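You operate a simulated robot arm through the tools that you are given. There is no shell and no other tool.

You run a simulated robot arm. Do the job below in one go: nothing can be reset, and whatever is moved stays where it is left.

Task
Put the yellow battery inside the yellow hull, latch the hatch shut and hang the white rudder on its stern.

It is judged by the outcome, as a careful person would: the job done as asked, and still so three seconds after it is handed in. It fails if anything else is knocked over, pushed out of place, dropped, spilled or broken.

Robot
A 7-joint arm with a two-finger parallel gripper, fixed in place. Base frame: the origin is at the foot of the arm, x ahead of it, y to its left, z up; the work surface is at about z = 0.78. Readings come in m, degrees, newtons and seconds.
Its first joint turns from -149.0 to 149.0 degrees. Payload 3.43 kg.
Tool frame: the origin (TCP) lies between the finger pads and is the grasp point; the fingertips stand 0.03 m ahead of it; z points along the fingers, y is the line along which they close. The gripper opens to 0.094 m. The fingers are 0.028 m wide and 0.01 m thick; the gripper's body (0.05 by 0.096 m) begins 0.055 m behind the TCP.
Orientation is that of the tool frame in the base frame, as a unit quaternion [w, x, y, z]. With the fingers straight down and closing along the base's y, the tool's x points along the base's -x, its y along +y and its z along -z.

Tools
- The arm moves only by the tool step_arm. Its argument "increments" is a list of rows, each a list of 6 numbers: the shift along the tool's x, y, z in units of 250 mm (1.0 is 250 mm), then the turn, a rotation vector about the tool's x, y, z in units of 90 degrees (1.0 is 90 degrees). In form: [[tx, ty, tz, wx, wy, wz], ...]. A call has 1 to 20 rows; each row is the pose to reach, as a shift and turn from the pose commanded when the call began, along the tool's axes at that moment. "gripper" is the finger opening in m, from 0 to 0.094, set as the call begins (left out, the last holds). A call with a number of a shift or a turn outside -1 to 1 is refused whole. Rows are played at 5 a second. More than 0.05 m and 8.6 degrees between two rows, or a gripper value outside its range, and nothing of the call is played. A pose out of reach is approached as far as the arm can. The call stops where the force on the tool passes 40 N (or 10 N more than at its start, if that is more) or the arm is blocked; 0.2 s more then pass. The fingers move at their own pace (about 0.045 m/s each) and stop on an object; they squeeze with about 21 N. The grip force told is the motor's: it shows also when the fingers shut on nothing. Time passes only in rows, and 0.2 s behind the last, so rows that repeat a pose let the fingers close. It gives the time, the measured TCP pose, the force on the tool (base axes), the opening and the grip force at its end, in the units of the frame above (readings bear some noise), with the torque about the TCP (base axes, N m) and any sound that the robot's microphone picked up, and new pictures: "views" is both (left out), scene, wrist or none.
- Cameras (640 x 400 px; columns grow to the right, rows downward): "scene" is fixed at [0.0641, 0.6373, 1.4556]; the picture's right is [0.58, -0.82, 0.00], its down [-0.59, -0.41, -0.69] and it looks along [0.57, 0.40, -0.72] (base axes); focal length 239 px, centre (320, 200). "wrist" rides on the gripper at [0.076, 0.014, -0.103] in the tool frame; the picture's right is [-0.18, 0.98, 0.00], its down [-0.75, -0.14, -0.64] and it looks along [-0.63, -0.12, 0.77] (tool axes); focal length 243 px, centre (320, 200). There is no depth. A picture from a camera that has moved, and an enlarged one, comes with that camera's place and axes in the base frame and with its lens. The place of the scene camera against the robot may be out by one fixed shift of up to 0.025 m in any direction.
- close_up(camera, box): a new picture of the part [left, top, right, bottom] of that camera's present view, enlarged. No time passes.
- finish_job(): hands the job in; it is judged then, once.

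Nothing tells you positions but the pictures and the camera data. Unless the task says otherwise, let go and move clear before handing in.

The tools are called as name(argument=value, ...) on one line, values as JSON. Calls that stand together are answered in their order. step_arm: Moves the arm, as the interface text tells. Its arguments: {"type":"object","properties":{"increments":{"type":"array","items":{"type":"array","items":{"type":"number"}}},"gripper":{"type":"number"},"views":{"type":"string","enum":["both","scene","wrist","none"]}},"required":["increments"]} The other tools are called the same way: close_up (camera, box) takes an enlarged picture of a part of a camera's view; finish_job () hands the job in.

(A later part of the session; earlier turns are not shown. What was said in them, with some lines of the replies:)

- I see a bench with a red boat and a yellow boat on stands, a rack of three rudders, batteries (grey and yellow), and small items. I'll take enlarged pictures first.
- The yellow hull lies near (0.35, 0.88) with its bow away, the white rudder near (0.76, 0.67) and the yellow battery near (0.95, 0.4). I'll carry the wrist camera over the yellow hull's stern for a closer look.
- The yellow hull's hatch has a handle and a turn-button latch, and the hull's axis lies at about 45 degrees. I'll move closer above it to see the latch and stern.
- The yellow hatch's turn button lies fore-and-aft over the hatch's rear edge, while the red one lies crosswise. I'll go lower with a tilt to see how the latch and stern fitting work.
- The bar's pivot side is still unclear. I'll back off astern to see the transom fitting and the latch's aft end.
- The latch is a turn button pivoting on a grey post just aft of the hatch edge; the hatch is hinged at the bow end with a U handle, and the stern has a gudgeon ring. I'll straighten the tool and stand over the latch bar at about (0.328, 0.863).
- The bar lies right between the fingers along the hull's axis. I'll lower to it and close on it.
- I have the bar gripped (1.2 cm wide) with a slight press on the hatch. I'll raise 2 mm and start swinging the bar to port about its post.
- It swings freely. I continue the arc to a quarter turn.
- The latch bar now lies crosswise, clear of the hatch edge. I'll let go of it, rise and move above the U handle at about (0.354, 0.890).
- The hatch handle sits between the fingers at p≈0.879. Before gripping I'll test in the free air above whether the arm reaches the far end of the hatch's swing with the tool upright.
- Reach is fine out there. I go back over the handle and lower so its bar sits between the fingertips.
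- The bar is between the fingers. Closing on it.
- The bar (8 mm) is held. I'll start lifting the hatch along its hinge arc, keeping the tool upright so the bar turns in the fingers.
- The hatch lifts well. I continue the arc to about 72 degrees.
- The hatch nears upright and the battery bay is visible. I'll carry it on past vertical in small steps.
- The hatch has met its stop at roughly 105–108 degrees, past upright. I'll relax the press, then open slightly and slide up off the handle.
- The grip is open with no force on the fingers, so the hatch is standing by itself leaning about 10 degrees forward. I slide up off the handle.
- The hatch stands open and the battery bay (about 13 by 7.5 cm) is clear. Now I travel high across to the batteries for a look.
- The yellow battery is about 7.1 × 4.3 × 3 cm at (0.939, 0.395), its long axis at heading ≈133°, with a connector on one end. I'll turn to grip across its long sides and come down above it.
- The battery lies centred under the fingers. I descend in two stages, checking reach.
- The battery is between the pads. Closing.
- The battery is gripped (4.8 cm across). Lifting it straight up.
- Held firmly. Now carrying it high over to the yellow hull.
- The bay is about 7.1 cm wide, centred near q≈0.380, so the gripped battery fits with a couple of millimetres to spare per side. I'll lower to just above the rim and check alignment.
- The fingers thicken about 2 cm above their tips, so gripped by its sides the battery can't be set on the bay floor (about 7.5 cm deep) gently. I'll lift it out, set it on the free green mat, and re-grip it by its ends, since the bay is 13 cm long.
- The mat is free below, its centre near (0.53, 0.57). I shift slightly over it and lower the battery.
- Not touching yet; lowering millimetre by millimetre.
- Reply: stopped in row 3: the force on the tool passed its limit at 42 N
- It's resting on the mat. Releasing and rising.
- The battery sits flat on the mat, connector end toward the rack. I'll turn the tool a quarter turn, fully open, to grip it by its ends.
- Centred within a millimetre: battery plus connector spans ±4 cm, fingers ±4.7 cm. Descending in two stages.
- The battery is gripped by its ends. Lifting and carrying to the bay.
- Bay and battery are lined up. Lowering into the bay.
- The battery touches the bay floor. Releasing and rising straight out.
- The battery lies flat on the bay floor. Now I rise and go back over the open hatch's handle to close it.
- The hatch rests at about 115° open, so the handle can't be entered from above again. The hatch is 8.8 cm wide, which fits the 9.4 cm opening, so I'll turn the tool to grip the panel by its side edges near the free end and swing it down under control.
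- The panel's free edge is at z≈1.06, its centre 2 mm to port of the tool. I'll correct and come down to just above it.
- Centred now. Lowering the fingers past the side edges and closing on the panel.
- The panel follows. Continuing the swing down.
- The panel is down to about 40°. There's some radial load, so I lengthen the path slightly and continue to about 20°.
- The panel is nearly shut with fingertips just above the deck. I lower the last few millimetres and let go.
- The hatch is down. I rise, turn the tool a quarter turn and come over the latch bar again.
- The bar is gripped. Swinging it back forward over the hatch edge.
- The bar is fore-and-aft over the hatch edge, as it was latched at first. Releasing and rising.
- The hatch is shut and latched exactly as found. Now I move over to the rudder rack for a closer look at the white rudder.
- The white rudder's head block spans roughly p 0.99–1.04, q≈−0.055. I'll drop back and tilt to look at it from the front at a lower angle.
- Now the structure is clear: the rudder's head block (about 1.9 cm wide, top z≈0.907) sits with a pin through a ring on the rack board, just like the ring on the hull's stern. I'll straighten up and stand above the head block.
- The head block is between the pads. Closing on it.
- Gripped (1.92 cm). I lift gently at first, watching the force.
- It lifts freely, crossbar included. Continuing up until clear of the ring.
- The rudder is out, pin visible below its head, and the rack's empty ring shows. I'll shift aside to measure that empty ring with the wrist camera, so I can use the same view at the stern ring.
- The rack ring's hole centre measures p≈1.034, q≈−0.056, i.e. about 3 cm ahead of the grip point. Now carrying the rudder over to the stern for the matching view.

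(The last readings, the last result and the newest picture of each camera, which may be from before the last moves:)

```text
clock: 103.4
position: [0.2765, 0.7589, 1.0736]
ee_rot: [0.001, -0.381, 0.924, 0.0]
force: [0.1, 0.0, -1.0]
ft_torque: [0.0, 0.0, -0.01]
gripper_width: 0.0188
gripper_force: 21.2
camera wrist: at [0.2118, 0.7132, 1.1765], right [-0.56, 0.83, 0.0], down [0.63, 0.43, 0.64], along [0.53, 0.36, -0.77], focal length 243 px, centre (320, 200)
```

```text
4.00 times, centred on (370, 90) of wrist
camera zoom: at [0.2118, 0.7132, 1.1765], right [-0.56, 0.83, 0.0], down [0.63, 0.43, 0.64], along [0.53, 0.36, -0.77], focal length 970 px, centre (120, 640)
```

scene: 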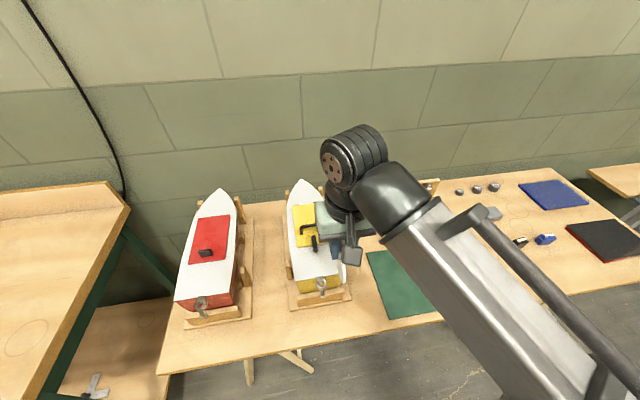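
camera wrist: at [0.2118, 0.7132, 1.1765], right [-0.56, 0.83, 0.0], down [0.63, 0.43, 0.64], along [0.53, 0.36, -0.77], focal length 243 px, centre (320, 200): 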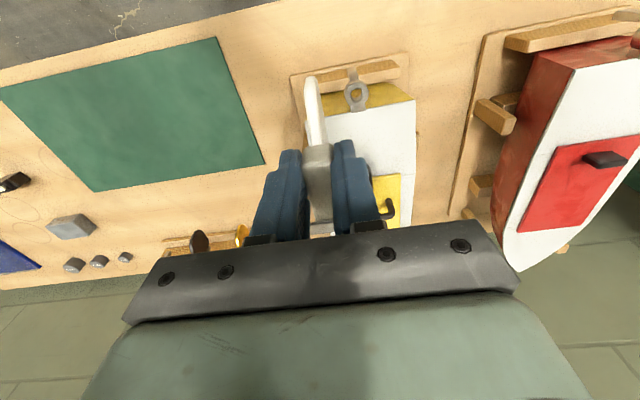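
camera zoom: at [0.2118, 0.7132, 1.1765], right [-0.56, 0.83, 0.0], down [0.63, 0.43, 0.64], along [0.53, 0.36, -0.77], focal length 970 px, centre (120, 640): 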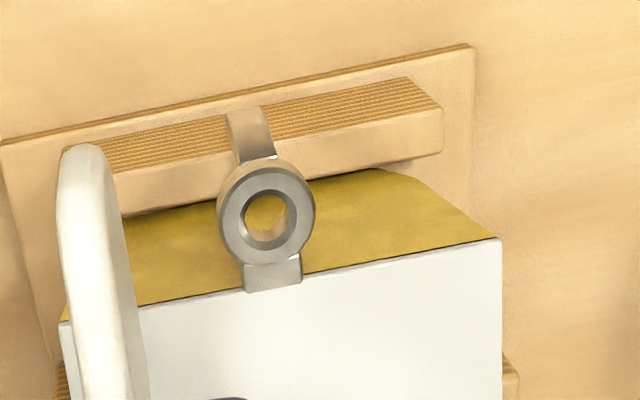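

The stern ring is at about p≈0.737, q≈0.379, z≈0.917; the pin needs the grip point at p≈0.7045, q≈0.379. I move there, still well above the ring.

step_arm(increments=[[0.055, 0.076, 0, 0, 0, 0], [0.11, 0.1516, 0, 0, 0, 0], [0.11, 0.1516, 0.1, 0, 0, 0], [0.11, 0.1516, 0.21, 0, 0, 0], [0.11, 0.1516, 0.21, 0, 0, 0]])

close_up(camera="scene", box=[290, 220, 370, 310])

close_up(camera="wrist", box=[240, 60, 400, 180])

```text
clock: 104.6
position: [0.2306, 0.7666, 1.0216]
ee_rot: [0.002, -0.381, 0.924, 0.0]
force: [0.5, -0.2, -0.5]
ft_torque: [-0.01, 0.04, -0.01]
gripper_width: 0.019
gripper_force: 20.9
camera wrist: at [0.1661, 0.7206, 1.1247], right [-0.56, 0.83, 0.0], down [0.63, 0.43, 0.64], along [0.53, 0.36, -0.77], focal length 243 px, centre (320, 200)
```

scene: 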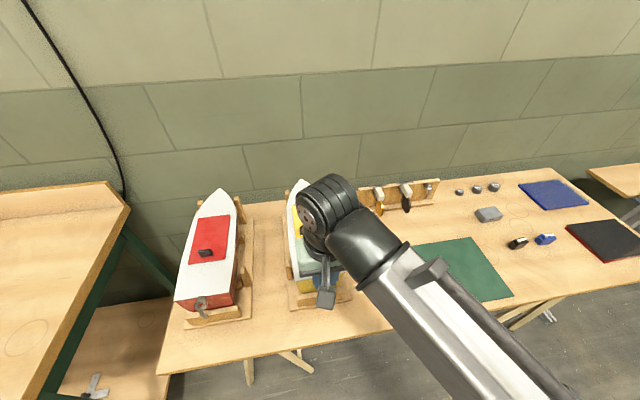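
wrist: 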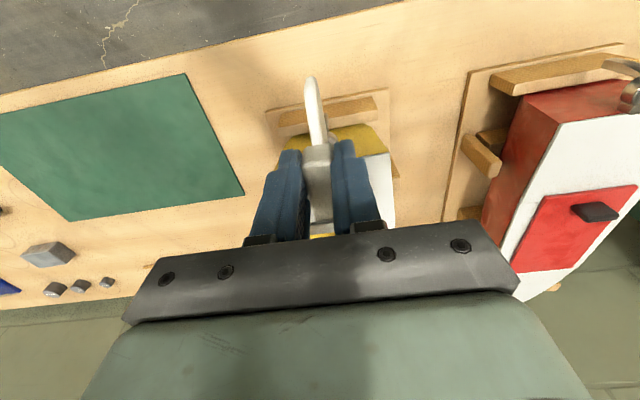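

```text
4.44 times, centred on (330, 265) of scene
camera zoom: at [0.0641, 0.6373, 1.4556], right [0.58, -0.82, 0.0], down [-0.59, -0.41, -0.69], along [0.57, 0.4, -0.72], focal length 1064 px, centre (276, -89)
```

zoom: 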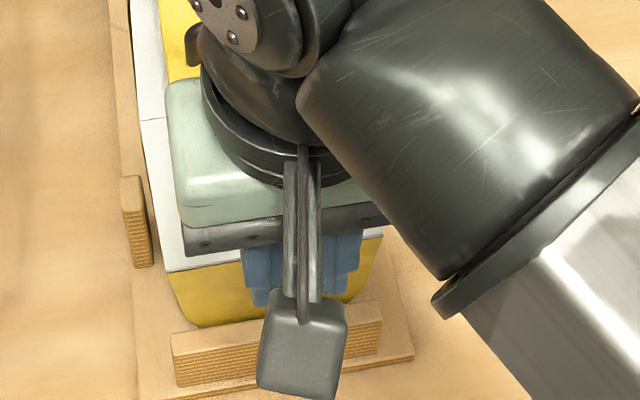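

```text
3.33 times, centred on (320, 120) of wrist
camera zoom: at [0.1661, 0.7206, 1.1247], right [-0.56, 0.83, 0.0], down [0.63, 0.43, 0.64], along [0.53, 0.36, -0.77], focal length 809 px, centre (320, 467)
```

zoom: 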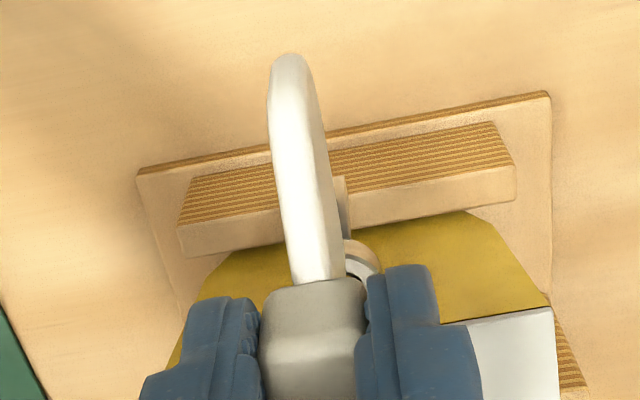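

Over the ring. Lowering stepwise while watching forces.

step_arm(increments=[[0, 0, 0.05, 0, 0, 0], [0, 0, 0.1, 0, 0, 0], [0, 0, 0.14, 0, 0, 0], [0, 0, 0.14, 0, 0, 0]], views="wrist")

close_up(camera="wrist", box=[270, 90, 390, 180])

```text
clock: 105.6
position: [0.2293, 0.7659, 0.9863]
ee_rot: [0.0, -0.383, 0.924, 0.001]
force: [-0.2, 0.4, -0.6]
ft_torque: [-0.02, 0.01, -0.02]
gripper_width: 0.0191
gripper_force: 21.0
camera wrist: at [0.1655, 0.7213, 1.0896], right [-0.56, 0.83, 0.0], down [0.63, 0.43, 0.64], along [0.53, 0.36, -0.77], focal length 243 px, centre (320, 200)
```

wrist: 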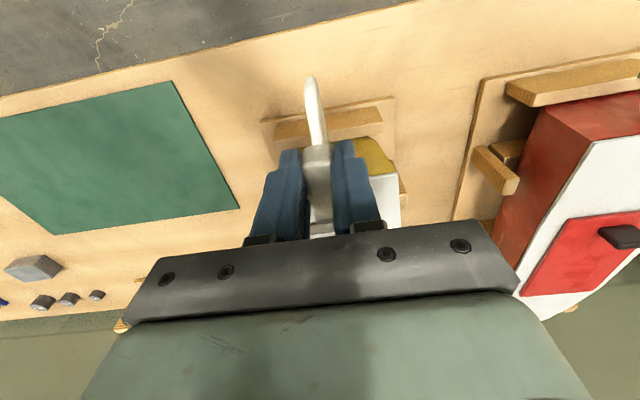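

```text
4.44 times, centred on (330, 135) of wrist
camera zoom: at [0.1655, 0.7213, 1.0896], right [-0.56, 0.83, 0.0], down [0.63, 0.43, 0.64], along [0.53, 0.36, -0.77], focal length 1078 px, centre (276, 489)
```

zoom: 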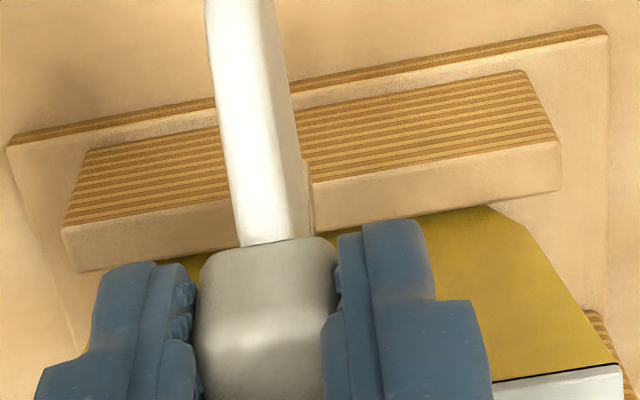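

step_arm(increments=[[0, 0, 0.012, 0, 0, 0], [0, 0, 0.024, 0, 0, 0], [0, 0, 0.036, 0, 0, 0], [0, 0, 0.048, 0, 0, 0]], views="none")

step_arm(increments=[[0, 0, 0.012, 0, 0, 0], [0, 0, 0.024, 0, 0, 0], [0, 0, 0.036, 0, 0, 0]], views="none")

```text
clock: 106.6
position: [0.2306, 0.7662, 0.9745]
ee_rot: [0.001, -0.382, 0.924, 0.002]
force: [-0.5, -0.2, -0.1]
ft_torque: [0.0, -0.01, -0.02]
gripper_width: 0.0191
gripper_force: 21.6
```

```text
clock: 107.4
position: [0.2303, 0.7651, 0.9646]
ee_rot: [0.0, -0.383, 0.924, 0.001]
force: [-0.8, 0.4, -0.1]
ft_torque: [-0.02, 0.02, 0.0]
gripper_width: 0.0188
gripper_force: 21.4
```

step_arm(increments=[[0, 0, 0.008, 0, 0, 0], [0, 0, 0.016, 0, 0, 0], [0, 0, 0.024, 0, 0, 0]], views="none")

step_arm(increments=[[0, 0, 0.008, 0, 0, 0], [0, 0, 0.016, 0, 0, 0]])

close_up(camera="wrist", box=[270, 70, 410, 180])

close_up(camera="scene", box=[290, 240, 360, 310])

```text
clock: 108.2
position: [0.2302, 0.7658, 0.9594]
ee_rot: [0.001, -0.382, 0.924, 0.0]
force: [0.7, -0.4, -1.0]
ft_torque: [0.0, 0.01, 0.0]
gripper_width: 0.0189
gripper_force: 21.4
```

```text
clock: 108.8
position: [0.2301, 0.7661, 0.9558]
ee_rot: [0.001, -0.383, 0.924, 0.0]
force: [-0.5, -0.7, -0.6]
ft_torque: [0.0, 0.01, -0.01]
gripper_width: 0.0188
gripper_force: 20.9
camera wrist: at [0.166, 0.7209, 1.0589], right [-0.56, 0.83, 0.0], down [0.63, 0.43, 0.64], along [0.53, 0.36, -0.77], focal length 243 px, centre (320, 200)
```

scene: 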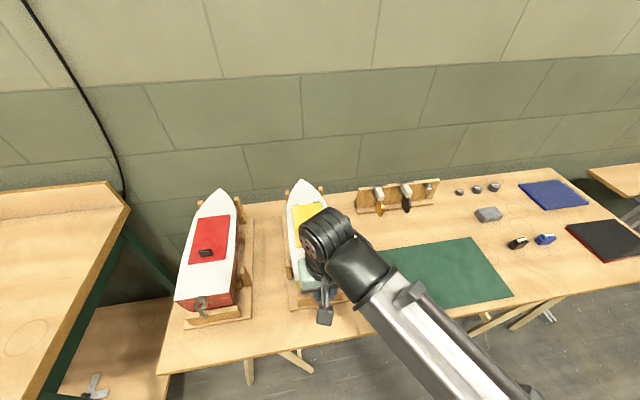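
wrist: 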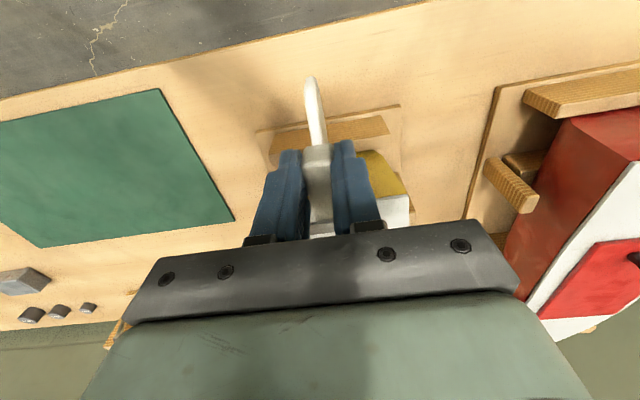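

```text
3.64 times, centred on (340, 125) of wrist
camera zoom: at [0.166, 0.7209, 1.0589], right [-0.56, 0.83, 0.0], down [0.63, 0.43, 0.64], along [0.53, 0.36, -0.77], focal length 882 px, centre (247, 473)
```

zoom: 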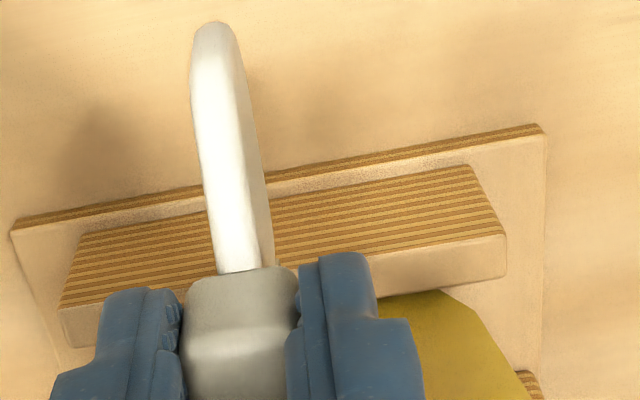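

```text
5.71 times, centred on (325, 275) of scene
camera zoom: at [0.0641, 0.6373, 1.4556], right [0.58, -0.82, 0.0], down [-0.59, -0.41, -0.69], along [0.57, 0.4, -0.72], focal length 1368 px, centre (291, -229)
```

zoom: 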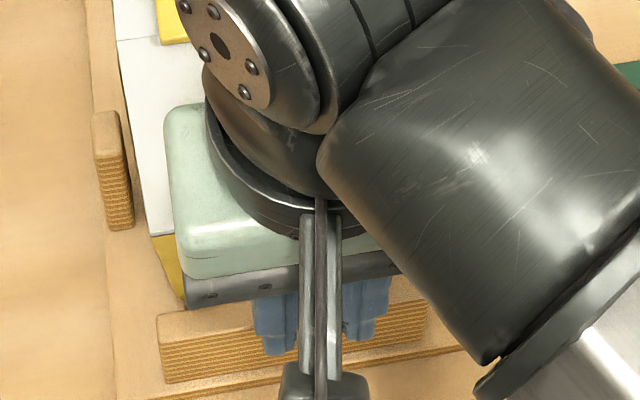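

step_arm(increments=[[0, 0, 0.008, 0, 0, 0], [0, 0, 0.016, 0, 0, 0], [0, 0, 0.016, 0, 0, 0]], views="none")

step_arm(increments=[[0, 0, 0.008, 0, 0, 0], [0, 0, 0.016, 0, 0, 0], [0, 0, 0.016, 0, 0, 0]], views="none")

```text
clock: 109.6
position: [0.2294, 0.766, 0.951]
ee_rot: [0.001, -0.382, 0.924, 0.001]
force: [0.3, 0.7, -0.6]
ft_torque: [0.0, 0.01, 0.0]
gripper_width: 0.0188
gripper_force: 20.4
```

```text
clock: 110.4
position: [0.2298, 0.7658, 0.9478]
ee_rot: [0.001, -0.382, 0.924, 0.001]
force: [0.3, -1.6, 14.7]
ft_torque: [0.23, -0.3, -0.06]
gripper_width: 0.019
gripper_force: 20.9
```

Contact at z≈0.948 with the load about 2.6 cm ahead of the grip, as expected for seating on the ring. I'll ease up a millimetre and nudge sideways slightly to confirm that the pin is captive.

step_arm(increments=[[0, 0, -0.008, 0, 0, 0], [0, 0, -0.008, 0, 0, 0]], views="none")

step_arm(increments=[[0, 0.006, 0, 0, 0, 0], [0, 0.012, 0, 0, 0, 0], [0, 0.016, 0, 0, 0, 0]], views="none")

step_arm(increments=[[0, -0.008, 0, 0, 0, 0], [0, -0.016, 0, 0, 0, 0], [0, -0.024, 0, 0, 0, 0], [0, -0.032, 0, 0, 0, 0]], views="none")

```text
clock: 111.0
position: [0.2301, 0.7655, 0.9492]
ee_rot: [0.0, -0.383, 0.924, 0.0]
force: [0.5, 0.9, -0.8]
ft_torque: [0.02, 0.02, -0.02]
gripper_width: 0.0192
gripper_force: 21.3
```

```text
clock: 111.8
position: [0.2282, 0.7683, 0.9485]
ee_rot: [0.001, -0.382, 0.924, 0.001]
force: [2.9, -2.9, 0.2]
ft_torque: [-0.14, -0.14, -0.12]
gripper_width: 0.0192
gripper_force: 21.3
```

```text
clock: 112.8
position: [0.2315, 0.765, 0.9491]
ee_rot: [0.0, -0.383, 0.924, 0.001]
force: [-3.9, 3.0, 0.1]
ft_torque: [0.08, 0.13, 0.13]
gripper_width: 0.0192
gripper_force: 21.7
```

The pin is held on both sides — it's in the ring. I re-centre, seat it, release and rise.

step_arm(increments=[[0, 0.008, 0, 0, 0, 0], [0, 0.016, 0, 0, 0, 0], [0, 0.016, 0.005, 0, 0, 0], [0, 0.016, 0.005, 0, 0, 0]], views="none")

step_arm(increments=[[0, 0, 0, 0, 0, 0], [0, 0, 0, 0, 0, 0], [0, 0, 0, 0, 0, 0]], gripper=0.04)

close_up(camera="wrist", box=[240, 60, 400, 200])

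```text
clock: 113.8
position: [0.2306, 0.7663, 0.9493]
ee_rot: [0.001, -0.382, 0.924, 0.001]
force: [0.7, 0.1, 0.3]
ft_torque: [-0.01, -0.02, -0.03]
gripper_width: 0.0189
gripper_force: 21.1
```

```text
clock: 114.6
position: [0.2299, 0.7661, 0.9492]
ee_rot: [0.001, -0.383, 0.924, 0.001]
force: [0.2, -0.2, 0.2]
ft_torque: [-0.01, 0.01, -0.01]
gripper_width: 0.0397
gripper_force: 0.1
camera wrist: at [0.1658, 0.7209, 1.0513], right [-0.56, 0.83, 0.0], down [0.63, 0.43, 0.64], along [0.53, 0.36, -0.77], focal length 243 px, centre (320, 200)
```

scene: 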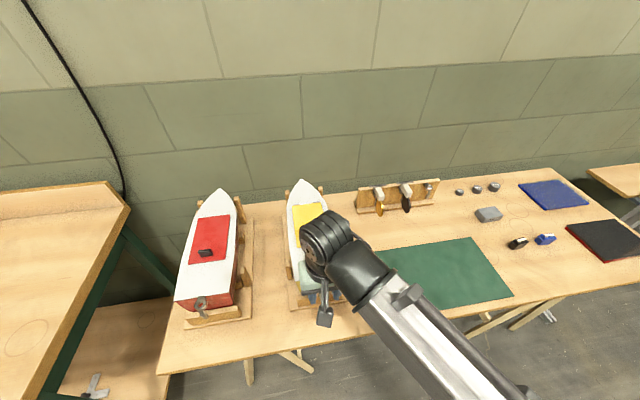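
wrist: 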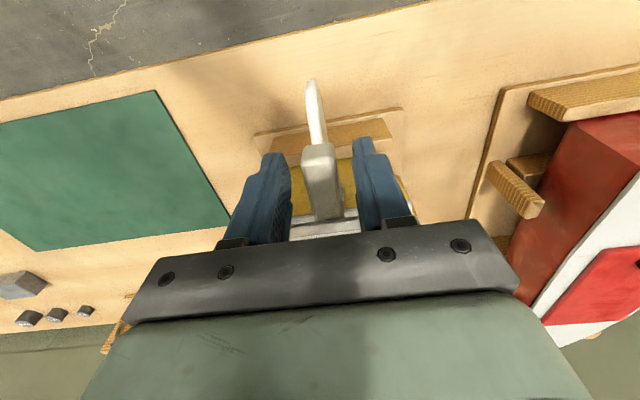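

```text
2.86 times, centred on (320, 130) of wrist
camera zoom: at [0.1658, 0.7209, 1.0513], right [-0.56, 0.83, 0.0], down [0.63, 0.43, 0.64], along [0.53, 0.36, -0.77], focal length 693 px, centre (320, 400)
```

zoom: 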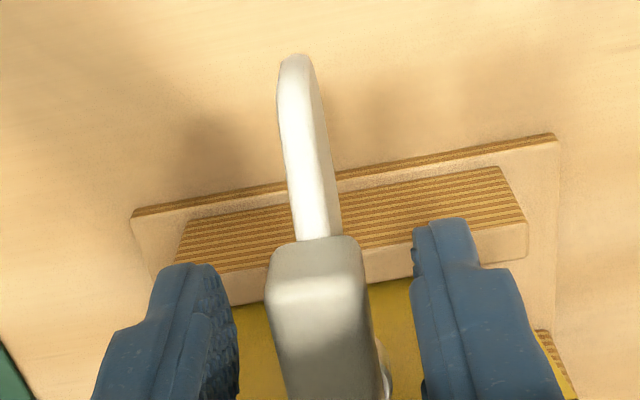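

The rudder stays hung. Rising straight up and moving clear.

step_arm(increments=[[0, 0, -0.04, 0, 0, 0], [0, 0, -0.14, 0, 0, 0], [0, 0, -0.3, 0, 0, 0], [0, 0, -0.46, 0, 0, 0], [0, 0, -0.62, 0, 0, 0], [0, 0, -0.78, 0, 0, 0]])

close_up(camera="wrist", box=[220, 20, 420, 200])

step_arm(increments=[[0.05, -0.15, -0.05, 0, 0, 0], [0.1, -0.32, -0.1, 0, 0, 0], [0.12, -0.5, -0.15, 0, 0, 0], [0.12, -0.68, -0.2, 0, 0, 0], [0.12, -0.86, -0.2, 0, 0, 0]])

close_up(camera="scene", box=[265, 180, 365, 310])

close_up(camera="scene", box=[290, 240, 350, 310])

```text
clock: 116.0
position: [0.2297, 0.7651, 1.1447]
ee_rot: [0.001, -0.383, 0.924, 0.0]
force: [0.7, 0.9, -0.5]
ft_torque: [0.0, 0.04, -0.02]
gripper_width: 0.0401
gripper_force: 0.1
camera wrist: at [0.1656, 0.7206, 1.2466], right [-0.56, 0.83, 0.0], down [0.63, 0.43, 0.64], along [0.53, 0.36, -0.77], focal length 243 px, centre (320, 200)
```

scene: 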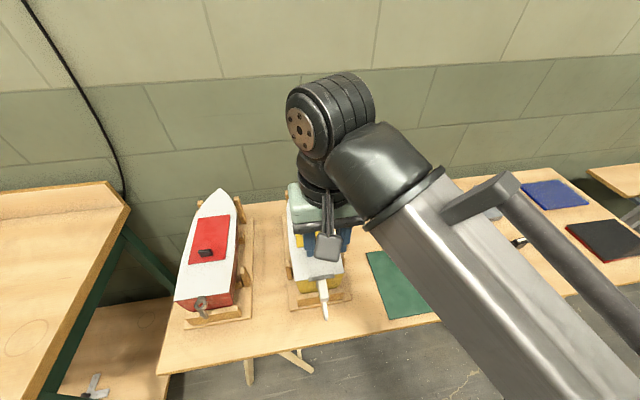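
wrist: 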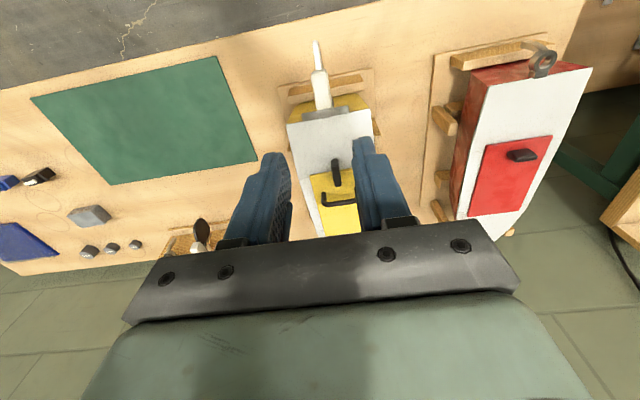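

```text
2.22 times, centred on (320, 110) of wrist
camera zoom: at [0.1656, 0.7206, 1.2466], right [-0.56, 0.83, 0.0], down [0.63, 0.43, 0.64], along [0.53, 0.36, -0.77], focal length 539 px, centre (320, 400)
```

zoom: 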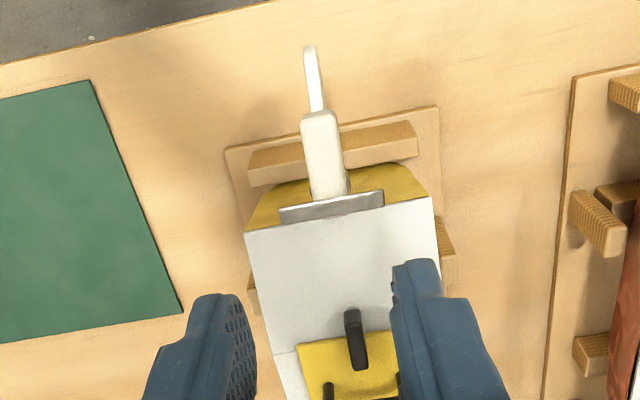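

```text
clock: 117.2
position: [0.3697, 0.609, 1.1566]
ee_rot: [0.017, -0.383, 0.923, 0.014]
force: [0.3, 0.1, 0.6]
ft_torque: [0.02, 0.0, -0.04]
gripper_width: 0.04
gripper_force: 0.0
out of reach, approached as far as the arm can: row 2, 3, 4, 5
camera wrist: at [0.3035, 0.5606, 1.2568], right [-0.57, 0.82, 0.02], down [0.62, 0.41, 0.67], along [0.55, 0.39, -0.74], focal length 243 px, centre (320, 200)
```

scene: 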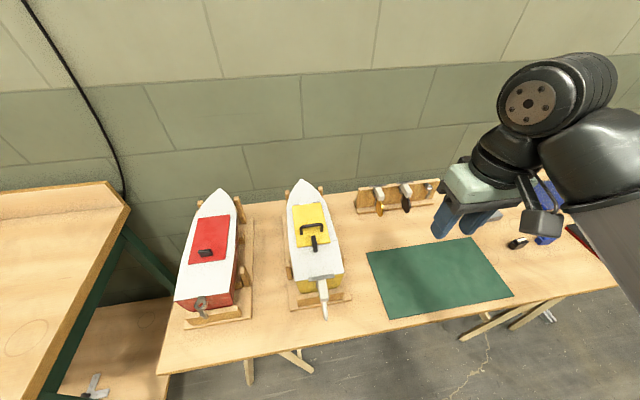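
wrist: 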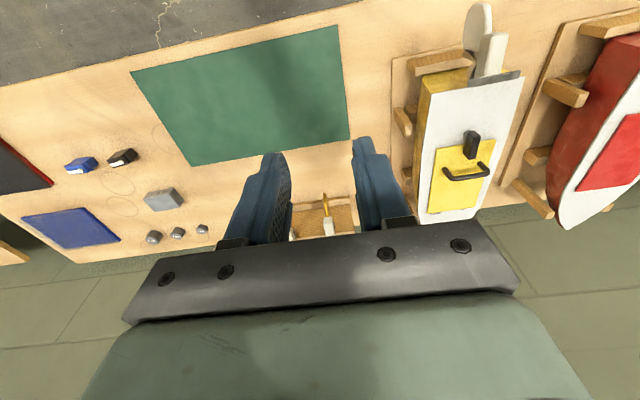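

```text
3.08 times, centred on (315, 245) of scene
camera zoom: at [0.0641, 0.6373, 1.4556], right [0.58, -0.82, 0.0], down [-0.59, -0.41, -0.69], along [0.57, 0.4, -0.72], focal length 737 px, centre (335, 62)
```

zoom: 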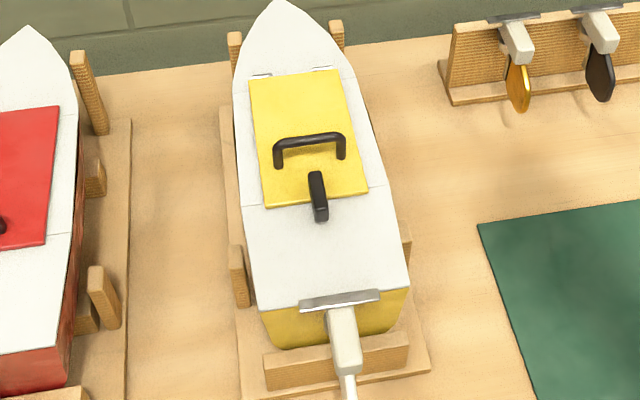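

```text
5.71 times, centred on (320, 275) of scene
camera zoom: at [0.0641, 0.6373, 1.4556], right [0.58, -0.82, 0.0], down [-0.59, -0.41, -0.69], along [0.57, 0.4, -0.72], focal length 1368 px, centre (320, -229)
```

zoom: 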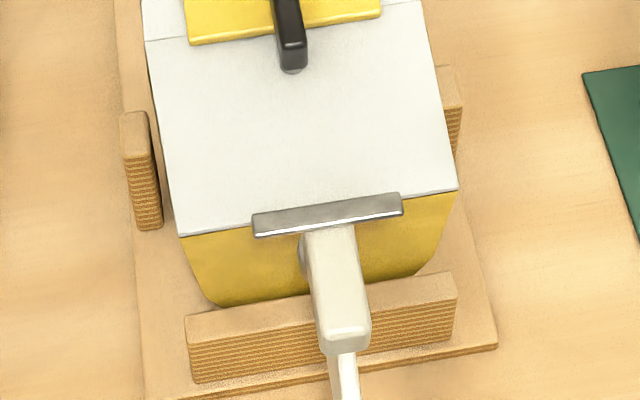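

close_up(camera="wrist", box=[400, 0, 560, 120])

close_up(camera="scene", box=[305, 260, 345, 330])

```text
3.33 times, centred on (480, 60) of wrist
camera zoom: at [0.3035, 0.5606, 1.2568], right [-0.57, 0.82, 0.02], down [0.62, 0.41, 0.67], along [0.55, 0.39, -0.74], focal length 809 px, centre (-213, 667)
```

zoom: 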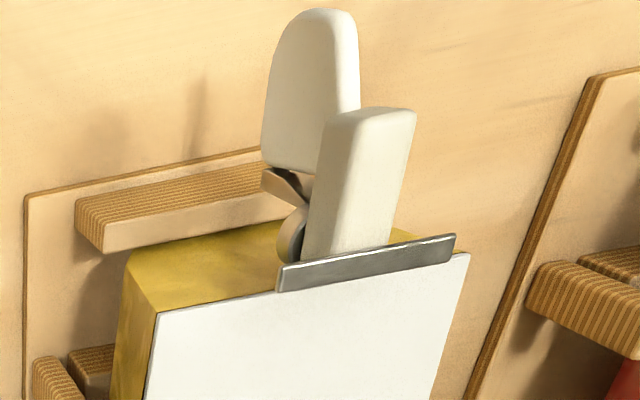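

```text
5.71 times, centred on (325, 295) of scene
camera zoom: at [0.0641, 0.6373, 1.4556], right [0.58, -0.82, 0.0], down [-0.59, -0.41, -0.69], along [0.57, 0.4, -0.72], focal length 1368 px, centre (291, -343)
```

zoom: 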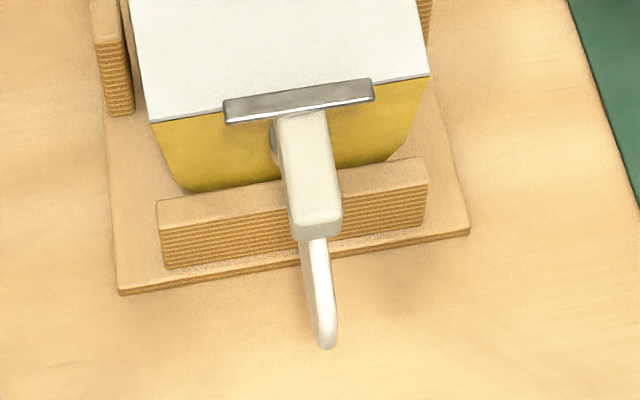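

The rudder hangs in the stern ring with its head resting on it. The hatch is latched over the battery, the other items look undisturbed, and the arm is clear. Handing in.

finish_job()

```text
The job is handed in.
```

I put the yellow battery in the yellow hull, latched the hatch shut over it, and hung the white rudder on the stern. The job is handed in, and I haven't been shown a verdict.

- **Battery:** it lies flat on the floor of the bay. Gripped by its sides it wouldn't go all the way down, so I rested it briefly on the green mat and re-gripped it by its ends. The mat is clear again.
- **Hatch:** it closed fully, apart from the last two centimetres or so of travel, when I let go and it dropped shut. The latch bar is back lengthwise over the hatch's rear edge, as I found it.
- **Rudder:** its pin is in the stern ring and the head rests on the ring. When I nudged it sideways before letting go, the ring held the pin on both sides.

In the last pictures nothing else looked moved or knocked over, and the arm was well clear of the boats.
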